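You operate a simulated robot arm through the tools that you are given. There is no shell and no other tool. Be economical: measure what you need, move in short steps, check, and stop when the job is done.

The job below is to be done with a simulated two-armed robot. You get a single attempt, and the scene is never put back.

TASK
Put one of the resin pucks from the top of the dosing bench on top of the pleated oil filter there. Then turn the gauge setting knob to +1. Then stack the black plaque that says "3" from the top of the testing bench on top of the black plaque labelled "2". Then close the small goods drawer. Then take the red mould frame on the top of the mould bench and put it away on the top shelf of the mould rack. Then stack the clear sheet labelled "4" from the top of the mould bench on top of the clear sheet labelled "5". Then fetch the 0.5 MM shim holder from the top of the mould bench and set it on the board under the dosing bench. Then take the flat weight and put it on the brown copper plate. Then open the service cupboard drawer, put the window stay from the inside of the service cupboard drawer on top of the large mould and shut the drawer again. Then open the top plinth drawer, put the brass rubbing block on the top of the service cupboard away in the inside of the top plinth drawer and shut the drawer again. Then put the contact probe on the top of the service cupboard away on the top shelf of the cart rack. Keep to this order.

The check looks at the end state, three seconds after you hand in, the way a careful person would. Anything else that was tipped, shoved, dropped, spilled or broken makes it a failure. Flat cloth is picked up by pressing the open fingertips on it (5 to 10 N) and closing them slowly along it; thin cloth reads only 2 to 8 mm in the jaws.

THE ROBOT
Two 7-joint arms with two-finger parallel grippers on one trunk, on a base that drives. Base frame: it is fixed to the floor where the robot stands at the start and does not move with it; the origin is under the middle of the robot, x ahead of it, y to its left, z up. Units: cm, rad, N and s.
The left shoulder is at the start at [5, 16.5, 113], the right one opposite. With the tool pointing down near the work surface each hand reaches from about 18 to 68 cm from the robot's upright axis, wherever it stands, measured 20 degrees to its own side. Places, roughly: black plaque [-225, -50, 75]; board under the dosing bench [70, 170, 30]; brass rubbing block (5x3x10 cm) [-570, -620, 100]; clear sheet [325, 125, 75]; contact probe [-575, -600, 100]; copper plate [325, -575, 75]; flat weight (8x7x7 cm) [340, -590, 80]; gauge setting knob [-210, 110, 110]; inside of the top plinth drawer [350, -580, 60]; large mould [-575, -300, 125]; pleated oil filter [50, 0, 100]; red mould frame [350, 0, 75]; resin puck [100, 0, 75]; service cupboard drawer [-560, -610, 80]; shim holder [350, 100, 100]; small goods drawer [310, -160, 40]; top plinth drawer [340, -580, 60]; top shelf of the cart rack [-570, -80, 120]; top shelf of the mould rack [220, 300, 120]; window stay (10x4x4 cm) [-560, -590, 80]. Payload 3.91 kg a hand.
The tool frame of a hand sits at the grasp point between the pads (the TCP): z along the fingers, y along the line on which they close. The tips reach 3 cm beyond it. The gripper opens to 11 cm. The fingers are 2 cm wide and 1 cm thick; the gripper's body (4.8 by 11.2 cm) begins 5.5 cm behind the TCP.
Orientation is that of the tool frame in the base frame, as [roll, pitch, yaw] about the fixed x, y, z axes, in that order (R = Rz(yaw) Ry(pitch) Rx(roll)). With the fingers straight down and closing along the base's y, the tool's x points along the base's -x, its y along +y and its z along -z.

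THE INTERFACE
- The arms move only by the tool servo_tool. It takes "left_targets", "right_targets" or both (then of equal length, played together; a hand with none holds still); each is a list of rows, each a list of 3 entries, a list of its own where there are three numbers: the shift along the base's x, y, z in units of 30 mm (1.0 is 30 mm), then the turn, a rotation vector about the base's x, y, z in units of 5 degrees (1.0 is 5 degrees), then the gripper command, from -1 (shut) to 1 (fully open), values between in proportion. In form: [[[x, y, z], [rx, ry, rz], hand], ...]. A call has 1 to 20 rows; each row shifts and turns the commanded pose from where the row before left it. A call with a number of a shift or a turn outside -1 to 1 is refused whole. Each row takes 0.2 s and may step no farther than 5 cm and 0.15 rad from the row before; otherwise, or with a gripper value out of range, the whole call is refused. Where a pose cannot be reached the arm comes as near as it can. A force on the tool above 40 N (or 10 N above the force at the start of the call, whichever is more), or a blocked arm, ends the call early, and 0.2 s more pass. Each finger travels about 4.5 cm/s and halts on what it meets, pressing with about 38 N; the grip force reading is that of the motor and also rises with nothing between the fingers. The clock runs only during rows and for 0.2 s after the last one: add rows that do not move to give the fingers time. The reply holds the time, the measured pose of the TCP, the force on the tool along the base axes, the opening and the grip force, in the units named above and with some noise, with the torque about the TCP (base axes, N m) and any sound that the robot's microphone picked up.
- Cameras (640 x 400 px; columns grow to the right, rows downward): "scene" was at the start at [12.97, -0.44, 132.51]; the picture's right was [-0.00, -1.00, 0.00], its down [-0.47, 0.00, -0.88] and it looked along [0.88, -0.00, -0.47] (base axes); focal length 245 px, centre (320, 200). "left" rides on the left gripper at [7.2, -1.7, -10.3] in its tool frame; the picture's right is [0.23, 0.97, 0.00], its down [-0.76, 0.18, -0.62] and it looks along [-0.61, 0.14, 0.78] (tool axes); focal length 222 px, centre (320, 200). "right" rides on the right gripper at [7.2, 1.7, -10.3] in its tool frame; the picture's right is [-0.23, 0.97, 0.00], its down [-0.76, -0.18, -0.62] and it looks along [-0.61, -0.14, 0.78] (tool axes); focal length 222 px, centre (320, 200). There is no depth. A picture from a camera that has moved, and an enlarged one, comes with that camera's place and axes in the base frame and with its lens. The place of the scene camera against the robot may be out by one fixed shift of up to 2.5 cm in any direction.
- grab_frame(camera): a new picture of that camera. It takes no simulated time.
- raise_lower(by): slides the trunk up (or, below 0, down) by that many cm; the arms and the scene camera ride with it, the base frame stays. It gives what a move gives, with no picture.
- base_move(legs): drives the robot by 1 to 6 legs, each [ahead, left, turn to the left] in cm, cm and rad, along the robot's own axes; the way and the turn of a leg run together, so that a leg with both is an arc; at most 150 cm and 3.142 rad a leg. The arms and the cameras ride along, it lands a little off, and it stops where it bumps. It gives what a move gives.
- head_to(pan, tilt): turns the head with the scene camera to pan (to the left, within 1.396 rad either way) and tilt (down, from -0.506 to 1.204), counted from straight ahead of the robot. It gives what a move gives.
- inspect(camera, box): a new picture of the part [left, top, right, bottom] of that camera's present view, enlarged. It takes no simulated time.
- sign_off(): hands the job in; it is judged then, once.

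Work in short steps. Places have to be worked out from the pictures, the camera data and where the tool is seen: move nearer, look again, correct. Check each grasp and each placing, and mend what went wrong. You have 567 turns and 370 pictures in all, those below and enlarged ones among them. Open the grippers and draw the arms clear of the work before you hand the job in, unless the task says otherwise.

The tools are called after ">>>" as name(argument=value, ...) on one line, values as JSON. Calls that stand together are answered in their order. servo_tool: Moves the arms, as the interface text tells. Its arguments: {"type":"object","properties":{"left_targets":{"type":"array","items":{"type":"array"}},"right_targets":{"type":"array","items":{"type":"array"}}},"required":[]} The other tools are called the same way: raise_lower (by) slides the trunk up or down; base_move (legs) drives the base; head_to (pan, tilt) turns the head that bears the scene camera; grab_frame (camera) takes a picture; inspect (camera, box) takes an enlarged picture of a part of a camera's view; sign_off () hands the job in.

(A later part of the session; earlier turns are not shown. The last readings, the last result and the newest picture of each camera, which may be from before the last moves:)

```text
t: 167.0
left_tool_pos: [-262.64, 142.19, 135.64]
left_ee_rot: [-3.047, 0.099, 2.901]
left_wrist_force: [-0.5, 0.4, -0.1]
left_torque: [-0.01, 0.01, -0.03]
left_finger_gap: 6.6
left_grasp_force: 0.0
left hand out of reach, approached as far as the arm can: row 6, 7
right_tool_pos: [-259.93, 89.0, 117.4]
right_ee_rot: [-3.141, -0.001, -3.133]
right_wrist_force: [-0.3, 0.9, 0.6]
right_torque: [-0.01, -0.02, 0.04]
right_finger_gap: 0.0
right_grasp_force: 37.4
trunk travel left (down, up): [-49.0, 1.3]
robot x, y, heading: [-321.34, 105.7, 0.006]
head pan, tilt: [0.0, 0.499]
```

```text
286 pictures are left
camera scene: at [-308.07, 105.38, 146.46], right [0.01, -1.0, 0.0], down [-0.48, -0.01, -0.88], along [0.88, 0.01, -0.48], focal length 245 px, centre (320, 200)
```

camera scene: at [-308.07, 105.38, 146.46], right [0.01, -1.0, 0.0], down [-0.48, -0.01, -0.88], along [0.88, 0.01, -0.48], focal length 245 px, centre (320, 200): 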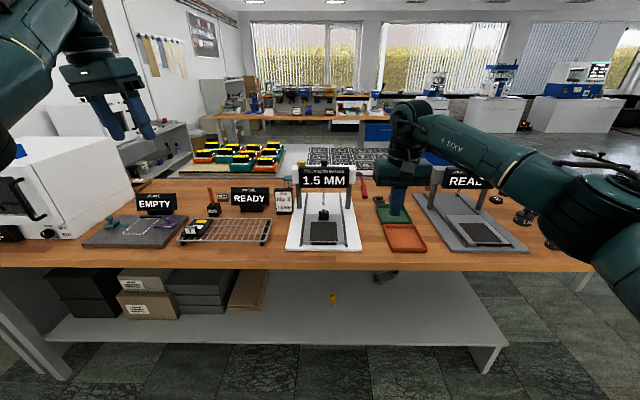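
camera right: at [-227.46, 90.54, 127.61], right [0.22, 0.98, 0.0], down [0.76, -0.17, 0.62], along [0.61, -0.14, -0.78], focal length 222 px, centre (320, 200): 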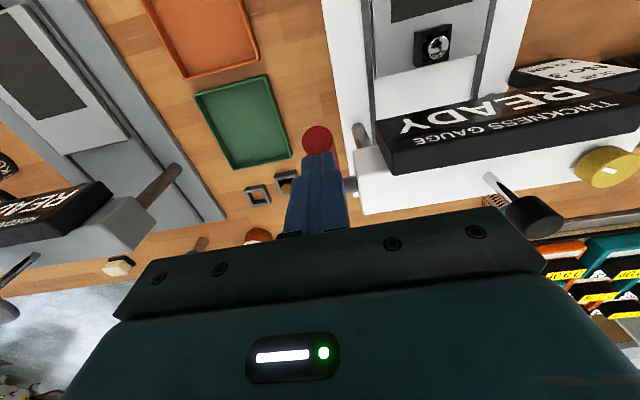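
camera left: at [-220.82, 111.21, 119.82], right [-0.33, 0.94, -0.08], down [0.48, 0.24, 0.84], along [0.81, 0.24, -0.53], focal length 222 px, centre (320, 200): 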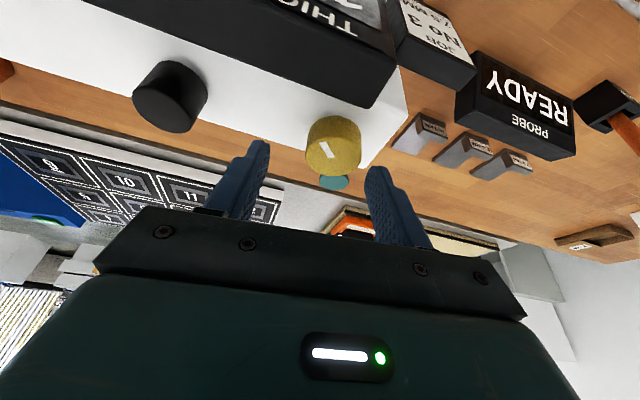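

The elbow has swung out again. I'm straightening the tool and pulling back toward the neutral pose.

>>> servo_tool(left_targets=[[[-0.5, 0, 0], [0, 0.5, 0.5], 0.2], [[-0.5, 0, 0], [0, 0.5, 0.5], 0.2], [[-0.5, 0, 0], [0, 0, 0.5], 0.2], [[-0.5, 0, 0], [0, 0, 0.5], 0.2], [[-0.5, -0.3, 0], [0, 0, 0.5], 0.2], [[-0.5, -0.3, -0.3], [0, 0, 0], 0.2], [[0, -0.3, -0.3], [0, 0, 0], 0.2]])

>>> grab_frame(camera="left")

```text
t: 168.6
left_tool_pos: [-270.58, 139.5, 134.04]
left_ee_rot: [-3.031, 0.012, 3.122]
left_wrist_force: [-0.2, -0.3, 0.1]
left_torque: [0.0, -0.01, 0.01]
left_finger_gap: 6.59
left_grasp_force: 0.0
left hand out of reach, approached as far as the arm can: row 1
right_tool_pos: [-259.93, 88.76, 117.32]
right_ee_rot: [3.141, 0.0, -3.132]
right_wrist_force: [0.2, 0.6, -0.2]
right_torque: [0.02, -0.02, 0.0]
right_finger_gap: 0.0
right_grasp_force: 37.7
trunk travel left (down, up): [-49.0, 1.3]
robot x, y, heading: [-320.91, 105.64, 0.008]
head pan, tilt: [0.0, 0.499]
```

```text
285 pictures are left
camera left: at [-277.82, 139.21, 144.35], right [-0.2, 0.97, -0.11], down [0.76, 0.23, 0.61], along [0.62, 0.04, -0.79], focal length 222 px, centre (320, 200)
```

left: 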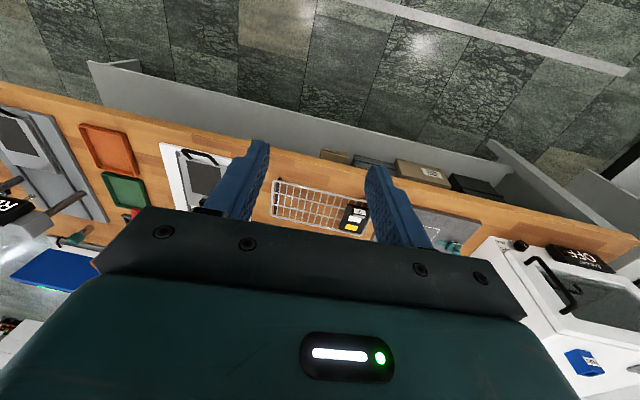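

Tracking is fine again. The notches are 40° each, so setting +1 is the first clockwise notch (pointer at 40°). I'm straightening the hand and driving back in, shifted right so the left shoulder faces the knob.

>>> servo_tool(left_targets=[[[0, 0, 0], [0.6, 0, 0], 0.2], [[0, 0, 0], [0.6, 0, 0], 0.2], [[0, -0.3, 0], [0, -1, 0], 0.2], [[0, -0.3, 0], [0, -1, 0], 0.2], [[0, -0.3, 0], [0, -1, 0], 0.2], [[0, -0.3, 0], [0, -1, 0], 0.2], [[0, 0, 0], [0, -1, 0], 0.2]])

>>> base_move(legs=[[0, -8, 0], [40, 0, 0]])

>>> grab_frame(camera="left")

>>> grab_frame(camera="scene")

```text
t: 170.2
left_tool_pos: [-267.96, 138.4, 134.75]
left_ee_rot: [3.136, 0.45, 3.117]
left_wrist_force: [-0.5, -0.5, 0.1]
left_torque: [0.02, -0.04, -0.03]
left_finger_gap: 6.58
left_grasp_force: 0.0
left hand out of reach, approached as far as the arm can: row 4, 5, 6
right_tool_pos: [-259.92, 88.68, 117.46]
right_ee_rot: [-3.141, 0.0, -3.13]
right_wrist_force: [0.2, -0.4, 0.2]
right_torque: [-0.02, -0.01, -0.01]
right_finger_gap: 0.01
right_grasp_force: 38.0
trunk travel left (down, up): [-49.0, 1.3]
robot x, y, heading: [-320.7, 105.15, 0.012]
head pan, tilt: [0.0, 0.499]
```

```text
t: 173.6
left_tool_pos: [-228.07, 130.62, 134.57]
left_ee_rot: [3.137, 0.446, 3.116]
left_wrist_force: [1.3, 0.0, -0.4]
left_torque: [0.02, 0.02, 0.01]
left_finger_gap: 6.57
left_grasp_force: 0.0
right_tool_pos: [-220.08, 81.19, 117.29]
right_ee_rot: [-3.141, 0.001, -3.131]
right_wrist_force: [0.3, 0.5, -0.4]
right_torque: [-0.03, 0.05, -0.02]
right_finger_gap: 0.0
right_grasp_force: 37.6
trunk travel left (down, up): [-49.0, 1.3]
robot x, y, heading: [-280.96, 98.12, 0.006]
head pan, tilt: [0.0, 0.499]
```

```text
284 pictures are left
camera left: at [-239.1, 129.37, 140.82], right [-0.18, 0.98, -0.09], down [0.42, 0.16, 0.89], along [0.89, 0.12, -0.44], focal length 222 px, centre (320, 200)
```

left: 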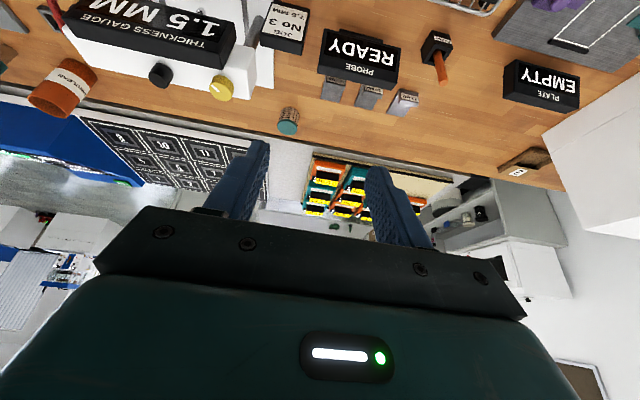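

```text
283 pictures are left
camera scene: at [-268.12, 97.62, 146.44], right [0.01, -1.0, 0.0], down [-0.48, 0.0, -0.88], along [0.88, 0.01, -0.48], focal length 245 px, centre (320, 200)
```

scene: 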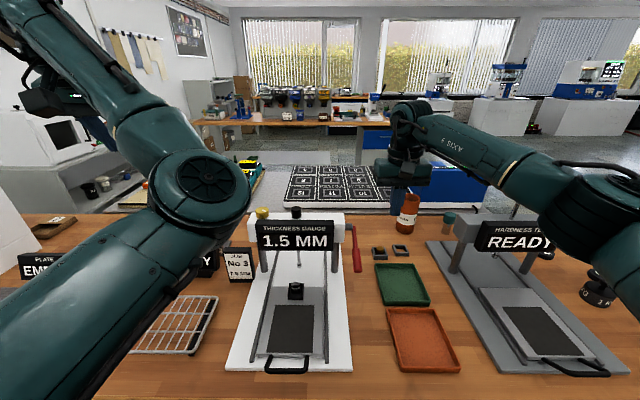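

The left elbow is still folded inward. I'm backing off into free space to bring the left arm to its original home pose.

>>> base_move(legs=[[-55, 0, 0]])

>>> servo_tool(left_targets=[[[0, 0.5, 0], [0, 1, 0], 0.5], [[0, 0.8, 0], [0, 1, 0], 0.5], [[0, 0.8, 0], [0, 1, 0], 0.5], [[0, 0.8, 0], [0, 1, 0], 0.5], [[0, 0.8, 0], [0, 1, 0], 0.5], [[0, 0.8, 0], [0, 0, 0], 0.5], [[0, 0.8, 0], [0, 0, 0], 0.5], [[0, 0.8, 0], [0, 0, 0], 0.5]])

>>> grab_frame(camera="scene")

```text
t: 176.8
left_tool_pos: [-282.38, 130.26, 134.69]
left_ee_rot: [3.136, 0.447, 3.118]
left_wrist_force: [-0.1, 0.5, -0.3]
left_torque: [0.02, -0.02, -0.02]
left_finger_gap: 6.61
left_grasp_force: 0.1
right_tool_pos: [-274.13, 80.81, 117.36]
right_ee_rot: [-3.14, 0.0, -3.13]
right_wrist_force: [0.3, 0.1, 0.2]
right_torque: [-0.03, -0.02, -0.02]
right_finger_gap: 0.0
right_grasp_force: 37.5
trunk travel left (down, up): [-49.0, 1.3]
robot x, y, heading: [-334.98, 97.74, 0.008]
head pan, tilt: [0.0, 0.499]
```

```text
t: 178.6
left_tool_pos: [-282.79, 148.29, 134.42]
left_ee_rot: [-3.136, 0.011, 3.123]
left_wrist_force: [0.4, -0.4, 0.3]
left_torque: [0.0, 0.0, -0.01]
left_finger_gap: 8.26
left_grasp_force: 0.0
left hand out of reach, approached as far as the arm can: row 8
right_tool_pos: [-274.04, 80.79, 117.36]
right_ee_rot: [-3.141, 0.001, -3.128]
right_wrist_force: [-0.3, -0.6, 0.9]
right_torque: [0.0, -0.01, -0.02]
right_finger_gap: 0.0
right_grasp_force: 38.2
trunk travel left (down, up): [-49.0, 1.3]
robot x, y, heading: [-335.04, 97.17, 0.011]
head pan, tilt: [0.0, 0.499]
```

```text
282 pictures are left
camera scene: at [-322.21, 97.14, 146.45], right [0.01, -1.0, 0.0], down [-0.48, -0.01, -0.88], along [0.88, 0.01, -0.48], focal length 245 px, centre (320, 200)
```

scene: 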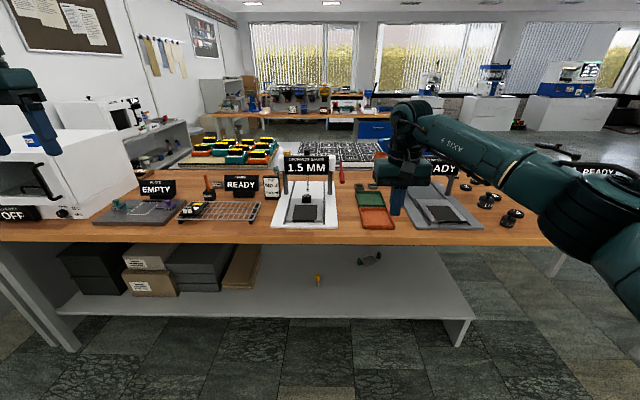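

The elbow is out of view to the left now. I'm pulling the hand back, then bringing it inward slowly.

>>> servo_tool(left_targets=[[[-0.6, 0, 0], [0, 0, 0], 0.5], [[-0.6, 0, 0], [0, 0, 0], 0.5], [[-0.6, 0, 0], [0, 0, 0], 0.5], [[-0.6, 0, 0], [0, 0, 0], 0.5], [[-0.6, 0, -0.3], [0, 0, 0], 0.5], [[-0.6, 0, -0.3], [0, 0, 0], 0.5], [[-0.6, 0, -0.3], [0, 0, 0], 0.5], [[-0.3, 0, -0.3], [0, 0, 0], 0.5]])

>>> head_to(pan=0.8, tilt=0.5)

>>> grab_frame(camera="scene")

```text
t: 180.3
left_tool_pos: [-284.32, 151.28, 133.41]
left_ee_rot: [-3.138, 0.009, 3.122]
left_wrist_force: [0.0, -0.1, 0.9]
left_torque: [-0.01, -0.01, -0.04]
left_finger_gap: 8.23
left_grasp_force: 0.0
left hand out of reach, approached as far as the arm can: row 1, 2, 3, 4, 5, 6, 7, 8
right_tool_pos: [-274.1, 80.71, 117.39]
right_ee_rot: [-3.141, 0.001, -3.128]
right_wrist_force: [0.5, 0.7, -0.3]
right_torque: [-0.01, -0.03, 0.01]
right_finger_gap: 0.0
right_grasp_force: 38.0
trunk travel left (down, up): [-49.0, 1.3]
robot x, y, heading: [-335.13, 97.51, 0.009]
head pan, tilt: [0.0, 0.499]
```

```text
t: 181.5
left_tool_pos: [-284.36, 151.24, 133.43]
left_ee_rot: [-3.136, 0.009, 3.121]
left_wrist_force: [0.7, 0.8, 0.1]
left_torque: [-0.01, 0.0, 0.03]
left_finger_gap: 8.22
left_grasp_force: 0.0
right_tool_pos: [-274.08, 80.64, 117.42]
right_ee_rot: [-3.141, -0.002, -3.13]
right_wrist_force: [0.6, -0.1, -0.1]
right_torque: [-0.02, 0.0, 0.02]
right_finger_gap: 0.0
right_grasp_force: 37.3
trunk travel left (down, up): [-49.0, 1.3]
robot x, y, heading: [-334.98, 96.92, 0.019]
head pan, tilt: [0.799, 0.499]
```

```text
281 pictures are left
camera scene: at [-324.99, 103.54, 146.45], right [0.73, -0.69, 0.0], down [-0.33, -0.35, -0.88], along [0.6, 0.64, -0.48], focal length 245 px, centre (320, 200)
```

scene: 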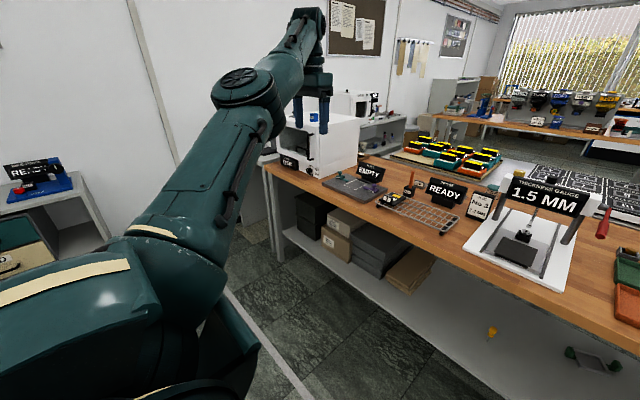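

The left arm is stretched straight. I'm tipping the hand outward, which needs the wrist to come in, to see which way the elbow bends.

>>> servo_tool(left_targets=[[[0, 0, 0], [1, 0, 0], 0.5], [[0, 0, 0], [1, 0, 0], 0.5], [[0, 0, 0], [1, 0, 0], 0.5], [[0, 0, 0], [1, 0, 0], 0.5], [[0, 0, 0], [1, 0, 0], 0.5], [[0, 0, 0], [1, 0, 0], 0.5]])

>>> grab_frame(camera="scene")

```text
t: 182.9
left_tool_pos: [-280.0, 153.57, 135.91]
left_ee_rot: [2.621, -0.004, 3.119]
left_wrist_force: [0.1, 0.1, 0.0]
left_torque: [-0.01, -0.01, 0.0]
left_finger_gap: 8.25
left_grasp_force: 0.0
left hand out of reach, approached as far as the arm can: row 1, 2, 3, 4, 5, 6
right_tool_pos: [-273.99, 80.63, 117.37]
right_ee_rot: [-3.14, -0.001, -3.129]
right_wrist_force: [-0.4, -0.4, 0.5]
right_torque: [-0.01, -0.04, 0.01]
right_finger_gap: 0.03
right_grasp_force: 37.5
trunk travel left (down, up): [-49.0, 1.3]
robot x, y, heading: [-335.05, 97.08, 0.014]
head pan, tilt: [0.799, 0.499]
```

```text
280 pictures are left
camera scene: at [-324.98, 103.53, 146.45], right [0.73, -0.69, 0.0], down [-0.33, -0.35, -0.88], along [0.6, 0.64, -0.48], focal length 245 px, centre (320, 200)
```

scene: 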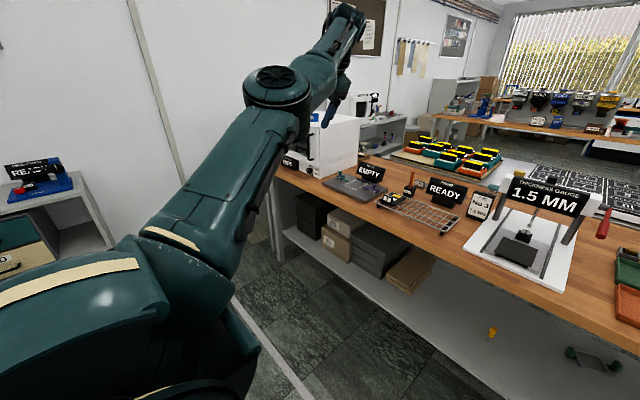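

The elbow hinge is near vertical, so swinging the hand to the right should bend the elbow outward. I'm sweeping the hand in -y.

>>> servo_tool(left_targets=[[[0.2, -0.9, 0], [-0.5, 0, 0], 0.5], [[0, -0.9, 0], [-0.5, 0, 0], 0.5], [[0, -0.9, 0], [-0.5, 0, 0], 0.5], [[0, -0.9, 0], [-0.5, 0, 0], 0.5], [[0, -0.9, 0], [-1, 0, 0], 0.5], [[0, -0.9, 0], [-1, 0, 0], 0.5], [[0, -0.9, 0], [-1, 0, 0], 0.5], [[0, -0.9, 0], [-1, 0, 0], 0.5]])

>>> grab_frame(camera="scene")

```text
t: 184.7
left_tool_pos: [-277.6, 135.02, 137.62]
left_ee_rot: [3.084, 0.062, -3.133]
left_wrist_force: [0.4, 0.0, 0.4]
left_torque: [0.02, -0.02, -0.01]
left_finger_gap: 8.25
left_grasp_force: 0.0
left hand out of reach, approached as far as the arm can: row 2, 3, 4, 7, 8
right_tool_pos: [-274.06, 80.77, 117.35]
right_ee_rot: [-3.141, -0.001, -3.13]
right_wrist_force: [-0.8, 0.4, -0.4]
right_torque: [0.01, -0.01, 0.01]
right_finger_gap: 0.01
right_grasp_force: 37.9
trunk travel left (down, up): [-49.0, 1.3]
robot x, y, heading: [-335.15, 96.7, 0.013]
head pan, tilt: [0.799, 0.499]
```

```text
279 pictures are left
camera scene: at [-324.96, 103.52, 146.44], right [0.73, -0.69, 0.0], down [-0.33, -0.35, -0.88], along [0.6, 0.64, -0.48], focal length 245 px, centre (320, 200)
```

scene: 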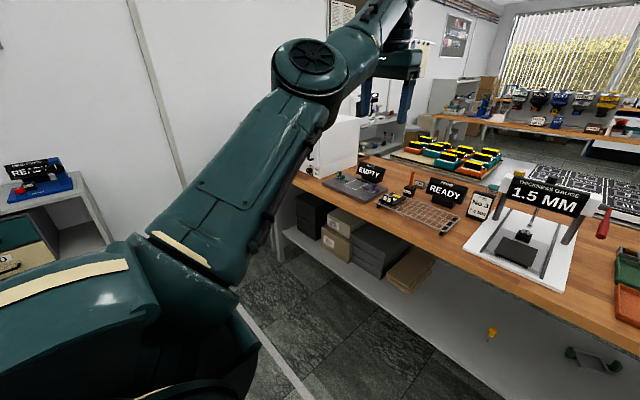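

It's still nearly straight but swinging inward. I'm continuing in -y with some back motion.

>>> servo_tool(left_targets=[[[0, -0.8, 0], [0, 0, 0], 0.5], [[0, -0.8, 0], [0, 0, 0], 0.5], [[0, -0.8, 0], [0, 0, 0], 0.5], [[0, -0.8, 0], [0, 0, 0], 0.5], [[-0.3, -0.8, 0], [0, 0, 0], 0.5], [[-0.3, -0.8, 0], [0, 0, 0], 0.5], [[-0.3, -0.8, 0], [0, 0, 0], 0.5]])

>>> grab_frame(camera="scene")

```text
t: 186.3
left_tool_pos: [-278.2, 121.5, 137.83]
left_ee_rot: [3.113, 0.047, -3.139]
left_wrist_force: [0.4, -0.2, 0.1]
left_torque: [0.04, -0.01, -0.02]
left_finger_gap: 8.23
left_grasp_force: 0.0
left hand out of reach, approached as far as the arm can: row 1, 2, 3, 4, 5
right_tool_pos: [-274.01, 80.81, 117.35]
right_ee_rot: [-3.141, 0.0, -3.129]
right_wrist_force: [-0.5, -0.9, -0.1]
right_torque: [0.01, -0.02, 0.0]
right_finger_gap: 0.0
right_grasp_force: 37.4
trunk travel left (down, up): [-49.0, 1.3]
robot x, y, heading: [-335.33, 97.43, 0.009]
head pan, tilt: [0.799, 0.499]
```

```text
278 pictures are left
camera scene: at [-324.97, 103.51, 146.45], right [0.73, -0.69, 0.0], down [-0.33, -0.35, -0.88], along [0.6, 0.64, -0.48], focal length 245 px, centre (320, 200)
```

scene: 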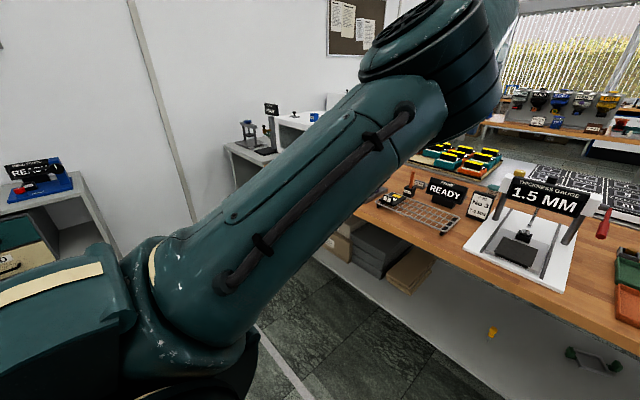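

The elbow is now raised and bending. I'm pulling the hand back.

>>> servo_tool(left_targets=[[[-0.6, 0, 0], [0, 0, 0], 0.5], [[-0.6, 0, 0], [0, 0, 0], 0.5], [[-0.6, 0, -0.3], [0, 0, 0], 0.5], [[-0.6, 0, -0.5], [0, 0, 0], 0.5], [[-0.3, 0, -0.5], [0, 0, 0], 0.5], [[-0.3, 0, -0.5], [0, 0, 0], 0.5]])

>>> grab_frame(camera="scene")

```text
t: 187.7
left_tool_pos: [-287.08, 122.13, 132.65]
left_ee_rot: [3.111, 0.045, -3.14]
left_wrist_force: [0.2, 0.0, 0.6]
left_torque: [-0.02, -0.05, 0.02]
left_finger_gap: 8.27
left_grasp_force: 0.0
left hand out of reach, approached as far as the arm can: row 6
right_tool_pos: [-274.1, 80.75, 117.34]
right_ee_rot: [-3.142, 0.001, -3.13]
right_wrist_force: [0.8, 0.3, 0.4]
right_torque: [0.03, 0.01, 0.01]
right_finger_gap: 0.01
right_grasp_force: 37.3
trunk travel left (down, up): [-49.0, 1.3]
robot x, y, heading: [-335.36, 97.28, 0.012]
head pan, tilt: [0.799, 0.499]
```

```text
277 pictures are left
camera scene: at [-325.0, 103.55, 146.45], right [0.73, -0.69, 0.0], down [-0.33, -0.35, -0.88], along [0.6, 0.64, -0.48], focal length 245 px, centre (320, 200)
```

scene: 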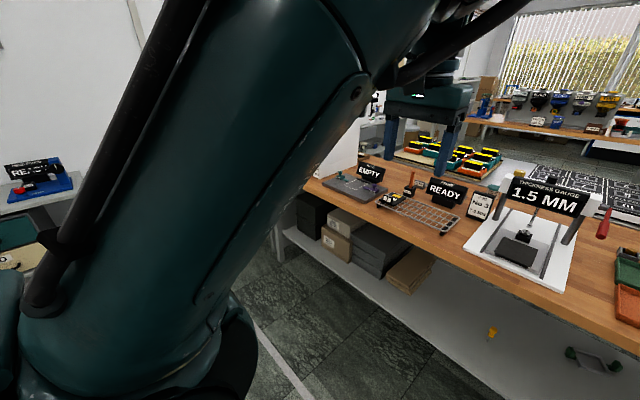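

The elbow is up high now. I'm moving the hand left and down to let the elbow swing outward.

>>> servo_tool(left_targets=[[[0, 0.7, 0], [0, 0, 0], 0.5], [[0, 0.7, 0], [0, 0, 0], 0.5], [[0, 0.7, -0.2], [0, 0, 0], 0.5], [[0, 0.7, -0.4], [0, 0, 0], 0.5], [[0, 0.7, -0.4], [0, 0, 0], 0.5], [[0, 0, -0.5], [0, 0, 0], 0.5], [[0, 0, -0.5], [0, 0, 0], 0.5]])

>>> grab_frame(camera="scene")

```text
t: 189.3
left_tool_pos: [-287.06, 133.18, 126.31]
left_ee_rot: [3.119, 0.039, -3.124]
left_wrist_force: [0.0, 0.0, -0.4]
left_torque: [0.0, 0.02, 0.0]
left_finger_gap: 8.24
left_grasp_force: 0.0
right_tool_pos: [-274.12, 80.8, 117.36]
right_ee_rot: [3.141, 0.0, -3.127]
right_wrist_force: [0.3, -1.2, 0.3]
right_torque: [0.0, 0.02, 0.01]
right_finger_gap: 0.01
right_grasp_force: 37.9
trunk travel left (down, up): [-49.0, 1.3]
robot x, y, heading: [-334.99, 97.26, 0.01]
head pan, tilt: [0.799, 0.499]
```

```text
276 pictures are left
camera scene: at [-324.97, 103.57, 146.44], right [0.73, -0.69, 0.0], down [-0.33, -0.35, -0.88], along [0.6, 0.64, -0.48], focal length 245 px, centre (320, 200)
```

scene: 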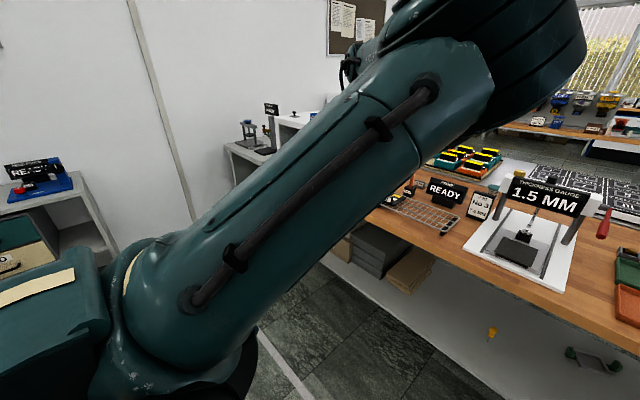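

The elbow is up but inward. I'm sweeping the hand to the right past the shoulder line while bent, to tip the elbow outward.

>>> servo_tool(left_targets=[[[0, -0.7, 0.5], [0, 0, 0], 0.5], [[0, -0.9, 0.5], [0, 0, 0], 0.5], [[0, -0.9, 0.5], [0, 0, 0], 0.5], [[0, -0.9, 0.5], [0, 0, 0], 0.5], [[0, -0.9, 0], [0, 0, 0], 0.5], [[0, -0.9, 0], [0, 0, 0], 0.5], [[0, -0.9, 0], [0, 0, 0], 0.5], [[0, -0.9, 0], [0, 0, 0], 0.5], [[0, -0.9, 0], [0, 0, 0], 0.5], [[0, -0.9, 0], [0, 0, 0], 0.5], [[0, -0.9, 0], [0, 0, 0], 0.5]])

>>> grab_frame(camera="scene")

```text
t: 191.7
left_tool_pos: [-279.67, 109.84, 137.3]
left_ee_rot: [3.125, 0.051, -3.129]
left_wrist_force: [0.6, 0.1, 0.3]
left_torque: [0.03, 0.02, -0.03]
left_finger_gap: 8.24
left_grasp_force: 0.0
left hand out of reach, approached as far as the arm can: row 5, 6, 7, 8, 9, 10, 11
right_tool_pos: [-274.09, 80.67, 117.2]
right_ee_rot: [-3.141, 0.001, -3.128]
right_wrist_force: [-0.6, 0.2, 0.0]
right_torque: [-0.03, -0.01, 0.01]
right_finger_gap: 0.0
right_grasp_force: 37.7
trunk travel left (down, up): [-49.0, 1.3]
robot x, y, heading: [-335.33, 97.36, 0.012]
head pan, tilt: [0.799, 0.499]
```

```text
275 pictures are left
camera scene: at [-324.97, 103.51, 146.45], right [0.73, -0.69, 0.0], down [-0.33, -0.35, -0.88], along [0.6, 0.64, -0.48], focal length 245 px, centre (320, 200)
```

scene: 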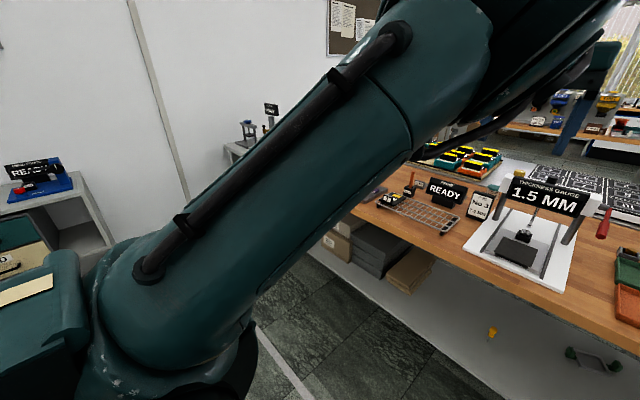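

Now the forearm runs to the right of the elbow. I'm pulling back and down.

>>> servo_tool(left_targets=[[[-0.7, 0, 0], [0, 0, 0], 0.5], [[-0.7, 0, 0], [0, 0, 0], 0.5], [[-0.7, 0, -0.2], [0, 0, 0], 0.5], [[-0.7, 0.1, -0.3], [0, 0, 0], 0.5], [[-0.7, 0.2, -0.5], [0, 0, 0], 0.5], [[-0.5, 0.3, -0.5], [0, 0, 0], 0.5], [[-0.3, 0.3, -0.5], [0, 0, 0], 0.5], [[-0.2, 0.3, -0.5], [0, 0, 0], 0.5]])

>>> grab_frame(camera="scene")

```text
t: 193.5
left_tool_pos: [-283.69, 117.71, 135.43]
left_ee_rot: [3.111, 0.046, -3.14]
left_wrist_force: [-0.4, 0.2, 0.0]
left_torque: [-0.01, 0.05, 0.02]
left_finger_gap: 8.22
left_grasp_force: 0.1
left hand out of reach, approached as far as the arm can: row 1, 2, 3, 4, 5, 6, 7, 8
right_tool_pos: [-273.95, 80.79, 117.5]
right_ee_rot: [3.14, 0.0, -3.129]
right_wrist_force: [0.0, 0.7, 0.8]
right_torque: [0.0, 0.01, 0.0]
right_finger_gap: 0.0
right_grasp_force: 37.9
trunk travel left (down, up): [-49.0, 1.3]
robot x, y, heading: [-335.11, 97.57, 0.016]
head pan, tilt: [0.799, 0.499]
```

```text
274 pictures are left
camera scene: at [-325.0, 103.57, 146.45], right [0.73, -0.69, 0.0], down [-0.33, -0.35, -0.88], along [0.6, 0.64, -0.48], focal length 245 px, centre (320, 200)
```

scene: 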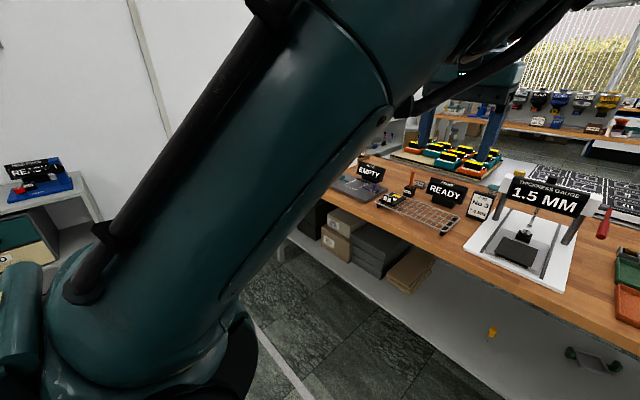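

The limit may be in the wrist. I'm yawing the hand and pulling back again.

>>> servo_tool(left_targets=[[[0, 0, 0], [0, 0, -1], 0.5], [[0, 0, 0], [0, 0, -1], 0.5], [[0, 0, 0], [0, 0, -1], 0.5], [[0, 0, 0], [0, 0, -1], 0.5], [[0, 0, 0], [0, 0, -1], 0.5], [[0, 0, 0], [0, 0, -1], 0.5], [[0, 0, 0], [0, 0, -1], 0.5], [[0, 0, 0], [0, 0, -1], 0.5], [[-0.7, 0, 0], [0, 0, 0], 0.5], [[-0.7, 0, 0], [0, 0, 0], 0.5], [[-0.7, 0, 0], [0, 0, 0], 0.5]])

>>> grab_frame(camera="scene")

```text
t: 195.9
left_tool_pos: [-288.04, 120.22, 136.84]
left_ee_rot: [3.113, 0.048, 2.445]
left_wrist_force: [-0.6, 0.0, 0.5]
left_torque: [0.01, 0.0, 0.02]
left_finger_gap: 8.22
left_grasp_force: 0.0
left hand out of reach, approached as far as the arm can: row 9, 10, 11
right_tool_pos: [-273.99, 80.8, 117.36]
right_ee_rot: [-3.141, 0.0, -3.131]
right_wrist_force: [-0.7, 1.0, 0.2]
right_torque: [0.01, -0.05, -0.01]
right_finger_gap: 0.0
right_grasp_force: 38.1
trunk travel left (down, up): [-49.0, 1.3]
robot x, y, heading: [-335.01, 97.72, 0.009]
head pan, tilt: [0.799, 0.499]
```

```text
273 pictures are left
camera scene: at [-325.07, 103.56, 146.45], right [0.73, -0.69, 0.0], down [-0.33, -0.35, -0.88], along [0.6, 0.64, -0.48], focal length 245 px, centre (320, 200)
```

scene: 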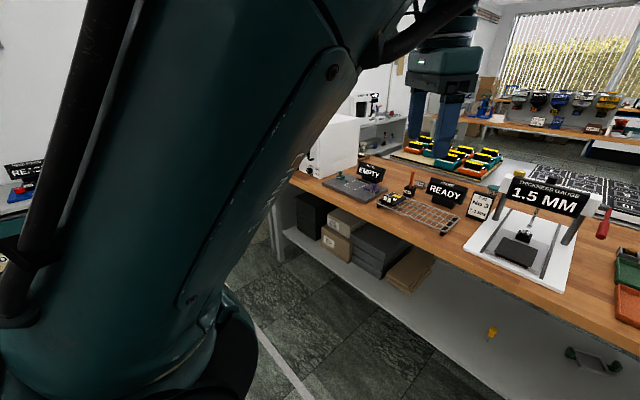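

The arm bends more now with the elbow high. I'm moving the hand right and down.

>>> servo_tool(left_targets=[[[0, -0.6, -0.2], [0, 0, 0], 0.5], [[0, -0.6, -0.2], [0, 0, 0], 0.5], [[0, -0.6, -0.4], [0, 0, 0], 0.5], [[0, -0.4, -0.6], [0, 0, 0], 0.5], [[0, 0, -0.6], [0, 0, 0], 0.5], [[-0.3, 0, -0.6], [0, 0, 0], 0.5], [[-0.3, 0, -0.6], [0, 0, 0], 0.5], [[-0.3, 0, -0.6], [0, 0, 0], 0.5]])

>>> grab_frame(camera="scene")

```text
t: 197.7
left_tool_pos: [-284.3, 120.73, 129.13]
left_ee_rot: [3.11, 0.044, 2.445]
left_wrist_force: [-0.5, 0.4, 0.3]
left_torque: [-0.02, -0.02, -0.01]
left_finger_gap: 8.23
left_grasp_force: 0.1
left hand out of reach, approached as far as the arm can: row 1, 2, 3, 4, 5, 6, 7, 8
right_tool_pos: [-274.1, 80.7, 117.39]
right_ee_rot: [3.14, -0.001, -3.13]
right_wrist_force: [0.4, -0.7, -0.3]
right_torque: [0.0, 0.01, 0.02]
right_finger_gap: 0.02
right_grasp_force: 37.3
trunk travel left (down, up): [-49.0, 1.3]
robot x, y, heading: [-335.05, 97.42, 0.008]
head pan, tilt: [0.799, 0.499]
```

```text
272 pictures are left
camera scene: at [-324.99, 103.57, 146.45], right [0.73, -0.69, 0.0], down [-0.33, -0.35, -0.88], along [0.6, 0.64, -0.48], focal length 245 px, centre (320, 200)
```

scene: 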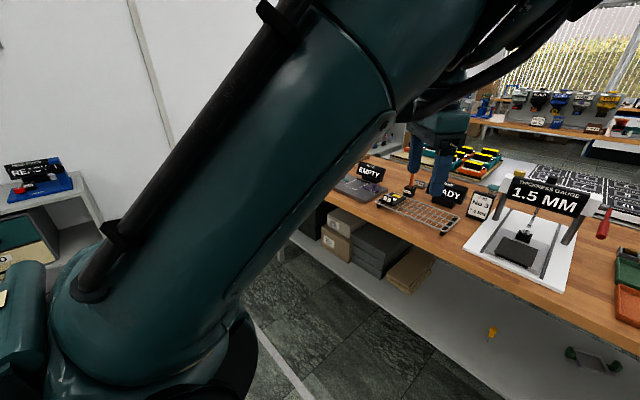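

Yaw freed it a bit earlier, so I'm yawing further in the same direction and pulling back and up.

>>> servo_tool(left_targets=[[[0, 0, 0.3], [0, 0, -1], 0.5], [[0, 0, 0.3], [0, 0, -1], 0.5], [[0, 0, 0.3], [0, 0, -1], 0.5], [[0, 0, 0.3], [0, 0, -1], 0.5], [[0, 0, 0.3], [0, 0, -1], 0.5], [[0, 0, 0.3], [0, 0, -1], 0.5], [[0, 0, 0.3], [0, 0, -1], 0.5], [[0, 0, 0.3], [0, 0, -1], 0.5], [[-0.7, 0, 0], [0, 0, -1], 0.5], [[-0.7, 0, 0], [0, 0, -1], 0.5], [[-0.7, 0, 0], [0, 0, 0], 0.5], [[-0.7, 0, 0], [0, 0, 0], 0.5], [[-0.7, 0, 0], [0, 0, 0], 0.5]])

>>> grab_frame(camera="scene")

```text
t: 200.5
left_tool_pos: [-293.75, 122.78, 136.6]
left_ee_rot: [3.127, 0.054, 1.577]
left_wrist_force: [-0.1, -0.6, 0.1]
left_torque: [0.01, -0.01, -0.01]
left_finger_gap: 8.27
left_grasp_force: 0.1
left hand out of reach, approached as far as the arm can: row 12, 13
right_tool_pos: [-274.12, 80.76, 117.26]
right_ee_rot: [3.141, -0.001, -3.128]
right_wrist_force: [-0.4, 0.1, -0.2]
right_torque: [-0.01, 0.02, 0.0]
right_finger_gap: 0.02
right_grasp_force: 37.9
trunk travel left (down, up): [-49.0, 1.3]
robot x, y, heading: [-334.76, 97.44, 0.015]
head pan, tilt: [0.799, 0.499]
```

```text
271 pictures are left
camera scene: at [-325.08, 103.83, 147.68], right [0.74, -0.67, 0.0], down [-0.24, -0.27, -0.93], along [0.63, 0.69, -0.36], focal length 245 px, centre (320, 200)
```

scene: 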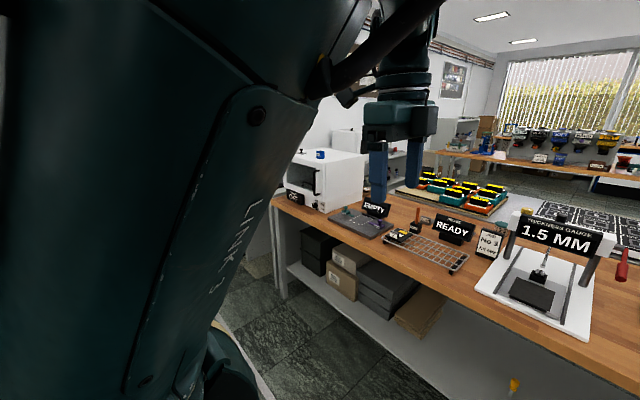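

The arm is brushing the head (the camera tilt changed), so I'm moving the hand forward and right, away from it.

>>> servo_tool(left_targets=[[[0.4, -0.4, 0], [0, 0, 0], 0.5], [[0.4, -0.4, 0], [0, 0, 0], 0.5], [[0.2, -0.6, -0.2], [0, 0, 0], 0.5], [[0, -0.6, -0.3], [0, 0, 0], 0.5], [[0, -0.6, -0.5], [0, 0, 0], 0.5], [[0, -0.6, -0.5], [0, 0, 0], 0.5], [[0, -0.3, -0.5], [0, 0, 0], 0.5]])

>>> grab_frame(camera="scene")

```text
t: 202.1
left_tool_pos: [-285.79, 118.56, 134.56]
left_ee_rot: [3.112, 0.047, 1.572]
left_wrist_force: [-0.2, 0.5, -1.2]
left_torque: [-0.01, -0.01, -0.03]
left_finger_gap: 8.25
left_grasp_force: 0.2
left hand out of reach, approached as far as the arm can: row 1, 2, 3, 4, 5, 6, 7
right_tool_pos: [-273.9, 80.68, 117.41]
right_ee_rot: [-3.141, 0.001, -3.13]
right_wrist_force: [0.5, -0.4, -0.2]
right_torque: [0.01, 0.03, 0.01]
right_finger_gap: 0.0
right_grasp_force: 37.5
trunk travel left (down, up): [-49.0, 1.3]
robot x, y, heading: [-335.27, 97.23, 0.011]
head pan, tilt: [0.799, 0.499]
```

```text
270 pictures are left
camera scene: at [-324.97, 103.56, 146.44], right [0.73, -0.69, 0.0], down [-0.33, -0.35, -0.88], along [0.6, 0.64, -0.48], focal length 245 px, centre (320, 200)
```

scene: 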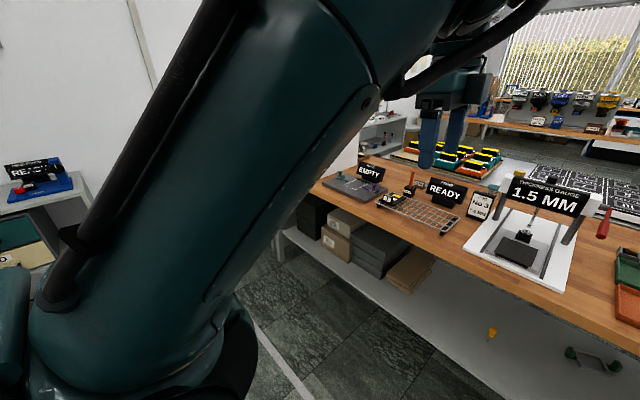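

The hand seems confined by a shoulder limit except toward the left-low side. I'm trying to go left, down and back there.

>>> servo_tool(left_targets=[[[0, 0.7, 0], [0, 0, 1], 0.5], [[0, 0.7, -0.3], [0, 0, 1], 0.5], [[0, 0.7, -0.3], [0, 0, 1], 0.5], [[0, 0.7, -0.5], [0, 0, 1], 0.5], [[0, 0.7, -0.5], [0, 0, 1], 0.5], [[0, 0.7, -0.5], [0, 0, 1], 0.5], [[0, 0.7, -0.5], [0, 0, 1], 0.5], [[-0.3, 0.5, -0.5], [0, 0, 1], 0.5], [[-0.5, 0.3, -0.5], [0, 0, 1], 0.5], [[-0.5, 0, -0.5], [0, 0, 1], 0.5], [[-0.5, 0, -0.5], [0, 0, 1], 0.5], [[-0.5, 0, -0.5], [0, 0, 1], 0.5]])

>>> grab_frame(camera="scene")

```text
t: 204.7
left_tool_pos: [-293.02, 136.07, 119.08]
left_ee_rot: [3.118, 0.046, 2.632]
left_wrist_force: [0.0, 1.3, -0.5]
left_torque: [0.01, -0.01, 0.01]
left_finger_gap: 8.25
left_grasp_force: 0.0
right_tool_pos: [-274.01, 80.66, 117.33]
right_ee_rot: [3.141, 0.0, -3.129]
right_wrist_force: [-0.4, -0.4, -0.3]
right_torque: [0.0, 0.01, 0.0]
right_finger_gap: 0.03
right_grasp_force: 37.5
trunk travel left (down, up): [-49.0, 1.3]
robot x, y, heading: [-335.09, 97.19, 0.009]
head pan, tilt: [0.799, 0.499]
```

```text
269 pictures are left
camera scene: at [-325.04, 103.54, 146.45], right [0.73, -0.69, 0.0], down [-0.33, -0.35, -0.88], along [0.6, 0.64, -0.48], focal length 245 px, centre (320, 200)
```

scene: 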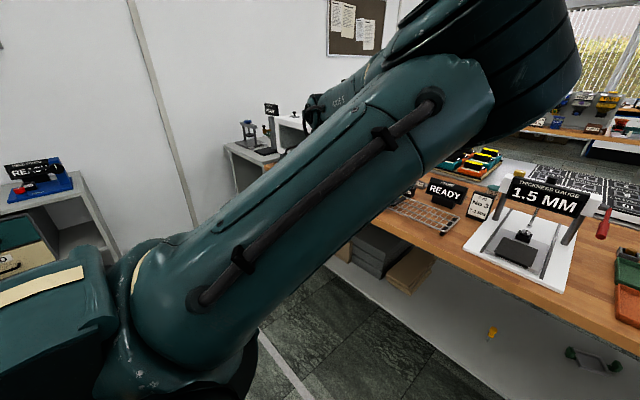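

The arm tracks freely here. I'll work with the right arm from now on and park the left low at its side, so I'm moving it down, left and back.

>>> servo_tool(left_targets=[[[-0.3, 0.3, -0.8], [0, 0, 0.5], 0.5], [[-0.3, 0.3, -0.8], [0, 0, 0.5], 0.5], [[-0.3, 0.3, -0.8], [0, 0, 0.5], 0.5], [[-0.3, 0.3, -0.8], [0, 0, 0.5], 0.5], [[-0.3, 0.3, -0.8], [0, 0, 0.5], 0.5], [[-0.3, 0.3, -0.8], [0, 0, 0.5], 0.5], [[-0.3, 0.3, -0.8], [0, 0, 0.5], 0.5], [[-0.3, 0.3, -0.8], [0, 0, 0.5], 0.5], [[-0.3, 0.3, -0.8], [0, 0, 0.5], 0.5], [[-0.3, 0.3, -0.8], [0, 0, 0], 0.5]])

>>> head_to(pan=0.5, tilt=0.6)

>>> grab_frame(camera="scene")

```text
t: 206.9
left_tool_pos: [-301.73, 144.76, 95.38]
left_ee_rot: [3.112, 0.045, 3.013]
left_wrist_force: [0.5, 0.6, -0.4]
left_torque: [-0.02, 0.0, 0.01]
left_finger_gap: 8.23
left_grasp_force: 0.0
right_tool_pos: [-274.12, 80.78, 117.46]
right_ee_rot: [-3.14, 0.001, -3.127]
right_wrist_force: [0.1, 1.3, -0.1]
right_torque: [0.04, 0.01, -0.01]
right_finger_gap: 0.0
right_grasp_force: 37.6
trunk travel left (down, up): [-49.0, 1.3]
robot x, y, heading: [-334.97, 97.77, 0.011]
head pan, tilt: [0.799, 0.499]
```

```text
t: 207.7
left_tool_pos: [-301.73, 144.59, 95.39]
left_ee_rot: [3.112, 0.045, 3.012]
left_wrist_force: [-0.1, 0.2, -0.4]
left_torque: [0.0, -0.03, -0.01]
left_finger_gap: 8.24
left_grasp_force: 0.2
right_tool_pos: [-273.94, 80.67, 117.4]
right_ee_rot: [-3.142, 0.001, -3.129]
right_wrist_force: [0.7, -0.4, -0.3]
right_torque: [0.01, 0.01, 0.01]
right_finger_gap: 0.0
right_grasp_force: 37.5
trunk travel left (down, up): [-49.0, 1.3]
robot x, y, heading: [-335.08, 97.0, 0.007]
head pan, tilt: [0.499, 0.6]
```

```text
268 pictures are left
camera scene: at [-323.56, 101.29, 145.54], right [0.49, -0.87, 0.0], down [-0.49, -0.28, -0.83], along [0.72, 0.4, -0.56], focal length 245 px, centre (320, 200)
```

scene: 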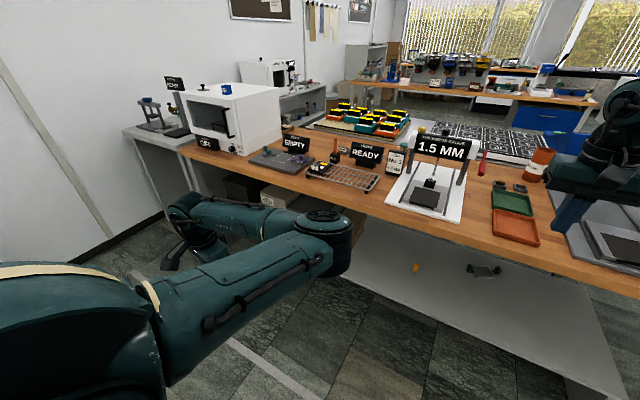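

The elbow is inward but low. I'm raising the hand in front, then sweeping it right with the elbow kept low, to try to swing the elbow outward.

>>> servo_tool(left_targets=[[[0.4, -0.3, 0.9], [0, 0, 0], 0.5], [[0.4, -0.3, 0.9], [0, 0, 0], 0.5], [[0.4, -0.3, 0.9], [0, 0, 0], 0.5], [[0.4, -0.3, 0.9], [0, 0, 0], 0.5], [[0.4, -0.3, 0.9], [0, 0, 0], 0.5], [[0.4, -0.3, 0.9], [0, 0, 0], 0.5], [[0.2, -0.3, 0.9], [0, 0, 0], 0.5], [[0.2, -0.3, 0.9], [0, 0, 0], 0.5], [[0, -0.3, 0.9], [0, 0, 0], 0.5], [[0, -0.3, 0.9], [0, 0, 0], 0.5], [[0, -0.3, 0.9], [0, 0, 0], 0.5], [[0, 0, 0.9], [0, 0, 0], 0.5], [[0, 0, 0.9], [0, 0, 0], 0.5], [[0, 0, 0.9], [0, 0, 0], 0.5], [[0, 0, 0.9], [0, 0, 0], 0.5], [[0, 0, 0.9], [0, 0, 0], 0.5]])

>>> grab_frame(camera="scene")

```text
t: 211.1
left_tool_pos: [-293.11, 135.94, 138.58]
left_ee_rot: [3.111, 0.046, 3.013]
left_wrist_force: [0.5, 0.1, 0.4]
left_torque: [-0.01, 0.0, 0.0]
left_finger_gap: 8.25
left_grasp_force: 0.1
left hand out of reach, approached as far as the arm can: row 10, 11
right_tool_pos: [-274.04, 80.64, 117.47]
right_ee_rot: [-3.14, -0.001, -3.128]
right_wrist_force: [0.3, -0.3, -0.6]
right_torque: [-0.03, -0.03, -0.01]
right_finger_gap: 0.0
right_grasp_force: 37.9
trunk travel left (down, up): [-49.0, 1.3]
robot x, y, heading: [-334.84, 97.31, 0.019]
head pan, tilt: [0.499, 0.6]
```

```text
267 pictures are left
camera scene: at [-323.61, 101.26, 145.54], right [0.49, -0.87, 0.0], down [-0.49, -0.28, -0.83], along [0.72, 0.4, -0.56], focal length 245 px, centre (320, 200)
```

scene: 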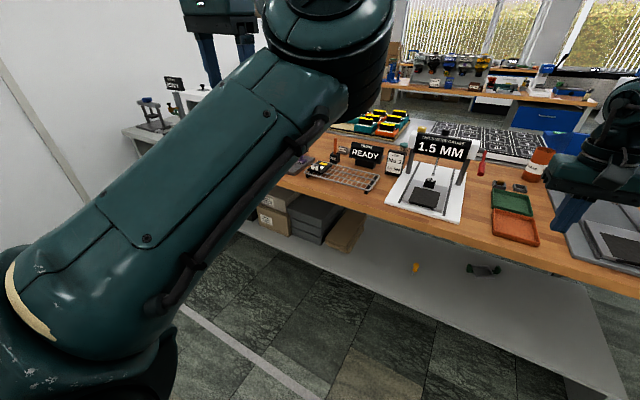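

That only raises the elbow. I'm giving up on the left elbow and parking that arm low, to the side and back, so it stays behind the bench line.

>>> servo_tool(left_targets=[[[-0.2, 0.5, -0.9], [0, 0, 0], 0.5], [[-0.2, 0.5, -0.9], [0, 0, 0], 0.5], [[-0.2, 0.5, -0.9], [0, 0, 0], 0.5], [[-0.4, 0.5, -0.9], [0, 0, 0], 0.5], [[-0.4, 0.5, -0.9], [0, 0, 0], 0.5], [[-0.4, 0.5, -0.9], [0, 0, 0], 0.5], [[-0.4, 0.5, -0.9], [0, 0, 0], 0.5], [[-0.4, 0.5, -0.9], [0, 0, 0], 0.5], [[-0.6, 0.4, -0.9], [0, 0, 0], 0.5], [[-0.6, 0.4, -0.9], [0, 0, 0], 0.5], [[-0.6, 0.4, -0.9], [0, 0, 0], 0.5], [[-0.8, 0.2, -0.9], [0, 0, 0], 0.5], [[-0.8, 0.2, -0.9], [0, 0, 0], 0.5], [[-0.8, 0, -0.9], [0, 0, 0], 0.5], [[-0.8, 0, -0.5], [0, 0, 0], 0.5], [[-0.8, 0, 0], [0, 0, 0], 0.5]])

>>> grab_frame(camera="scene")

```text
t: 214.5
left_tool_pos: [-318.2, 152.79, 99.14]
left_ee_rot: [3.112, 0.046, 3.013]
left_wrist_force: [0.0, -1.1, -0.5]
left_torque: [0.0, 0.01, -0.02]
left_finger_gap: 8.25
left_grasp_force: 0.1
right_tool_pos: [-274.08, 80.68, 117.28]
right_ee_rot: [3.141, 0.0, -3.128]
right_wrist_force: [-0.3, 1.0, 0.2]
right_torque: [0.0, -0.04, 0.0]
right_finger_gap: 0.03
right_grasp_force: 37.6
trunk travel left (down, up): [-49.0, 1.3]
robot x, y, heading: [-335.2, 97.36, 0.008]
head pan, tilt: [0.499, 0.6]
```

```text
266 pictures are left
camera scene: at [-323.59, 101.29, 145.54], right [0.49, -0.87, 0.0], down [-0.49, -0.28, -0.83], along [0.72, 0.4, -0.56], focal length 245 px, centre (320, 200)
```

scene: 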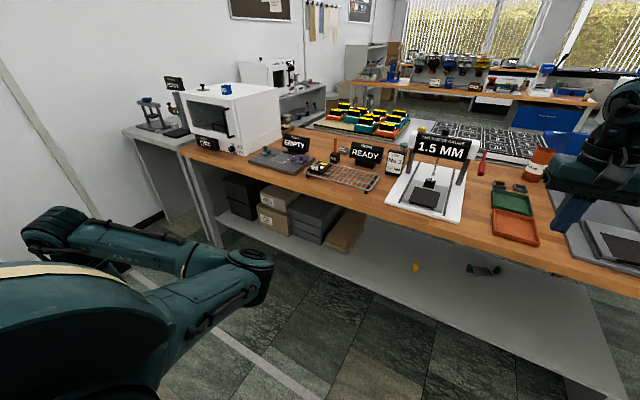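

The left arm is parked well. Now I'll use the right hand on the knob, opening it, tilting it 30° forward in free space and checking it tracks.

>>> servo_tool(right_targets=[[[-0.6, 0, 0.6], [0, -1, 0], -0.5], [[-0.6, 0, 0.6], [0, -1, 0], 0], [[-0.6, 0, 0.6], [0, -1, 0], 0.2], [[-0.6, 0, 0.3], [0, -1, 0], 0.2], [[-0.6, 0, 0], [0, -1, 0], 0.2], [[-0.5, 0.2, 0], [0, -1, 0], 0.2]])

>>> base_move(legs=[[0, 30, -0.008]])

>>> head_to(pan=0.0, tilt=0.5)

>>> grab_frame(camera="scene")

```text
t: 215.9
left_tool_pos: [-318.21, 152.71, 99.23]
left_ee_rot: [3.111, 0.048, 3.014]
left_wrist_force: [1.0, -0.2, -0.7]
left_torque: [-0.02, -0.02, 0.01]
left_finger_gap: 8.24
left_grasp_force: 0.1
right_tool_pos: [-284.49, 81.33, 123.75]
right_ee_rot: [-3.134, 0.525, -3.126]
right_wrist_force: [-0.4, 0.3, 0.0]
right_torque: [0.0, 0.01, 0.0]
right_finger_gap: 6.61
right_grasp_force: 0.0
trunk travel left (down, up): [-49.0, 1.3]
robot x, y, heading: [-334.93, 97.32, 0.013]
head pan, tilt: [0.499, 0.6]
```

```text
t: 219.1
left_tool_pos: [-318.28, 182.68, 99.19]
left_ee_rot: [3.113, 0.046, 3.009]
left_wrist_force: [0.0, -0.1, 0.0]
left_torque: [0.01, 0.04, -0.03]
left_finger_gap: 8.25
left_grasp_force: 0.1
right_tool_pos: [-285.05, 110.99, 123.78]
right_ee_rot: [-3.136, 0.524, -3.131]
right_wrist_force: [-0.1, 1.1, 0.2]
right_torque: [-0.01, -0.01, 0.0]
right_finger_gap: 6.62
right_grasp_force: 0.0
trunk travel left (down, up): [-49.0, 1.3]
robot x, y, heading: [-335.29, 127.31, 0.009]
head pan, tilt: [0.499, 0.6]
```

```text
t: 220.0
left_tool_pos: [-318.27, 182.64, 99.15]
left_ee_rot: [3.11, 0.044, 3.011]
left_wrist_force: [-0.1, 0.3, 0.2]
left_torque: [-0.01, 0.02, 0.0]
left_finger_gap: 8.25
left_grasp_force: 0.1
right_tool_pos: [-284.93, 111.09, 123.66]
right_ee_rot: [-3.135, 0.523, -3.131]
right_wrist_force: [0.2, 0.9, -0.4]
right_torque: [0.02, -0.01, 0.01]
right_finger_gap: 6.61
right_grasp_force: 0.0
trunk travel left (down, up): [-49.0, 1.3]
robot x, y, heading: [-335.14, 127.47, 0.014]
head pan, tilt: [0.0, 0.499]
```

```text
265 pictures are left
camera scene: at [-322.48, 127.01, 146.45], right [0.01, -1.0, 0.0], down [-0.48, 0.0, -0.88], along [0.88, 0.01, -0.48], focal length 245 px, centre (320, 200)
```

scene: 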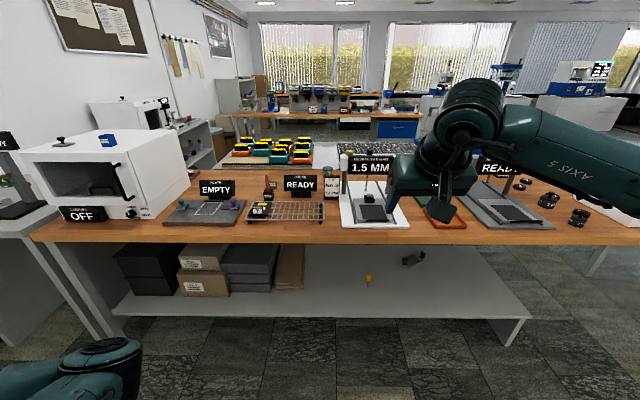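

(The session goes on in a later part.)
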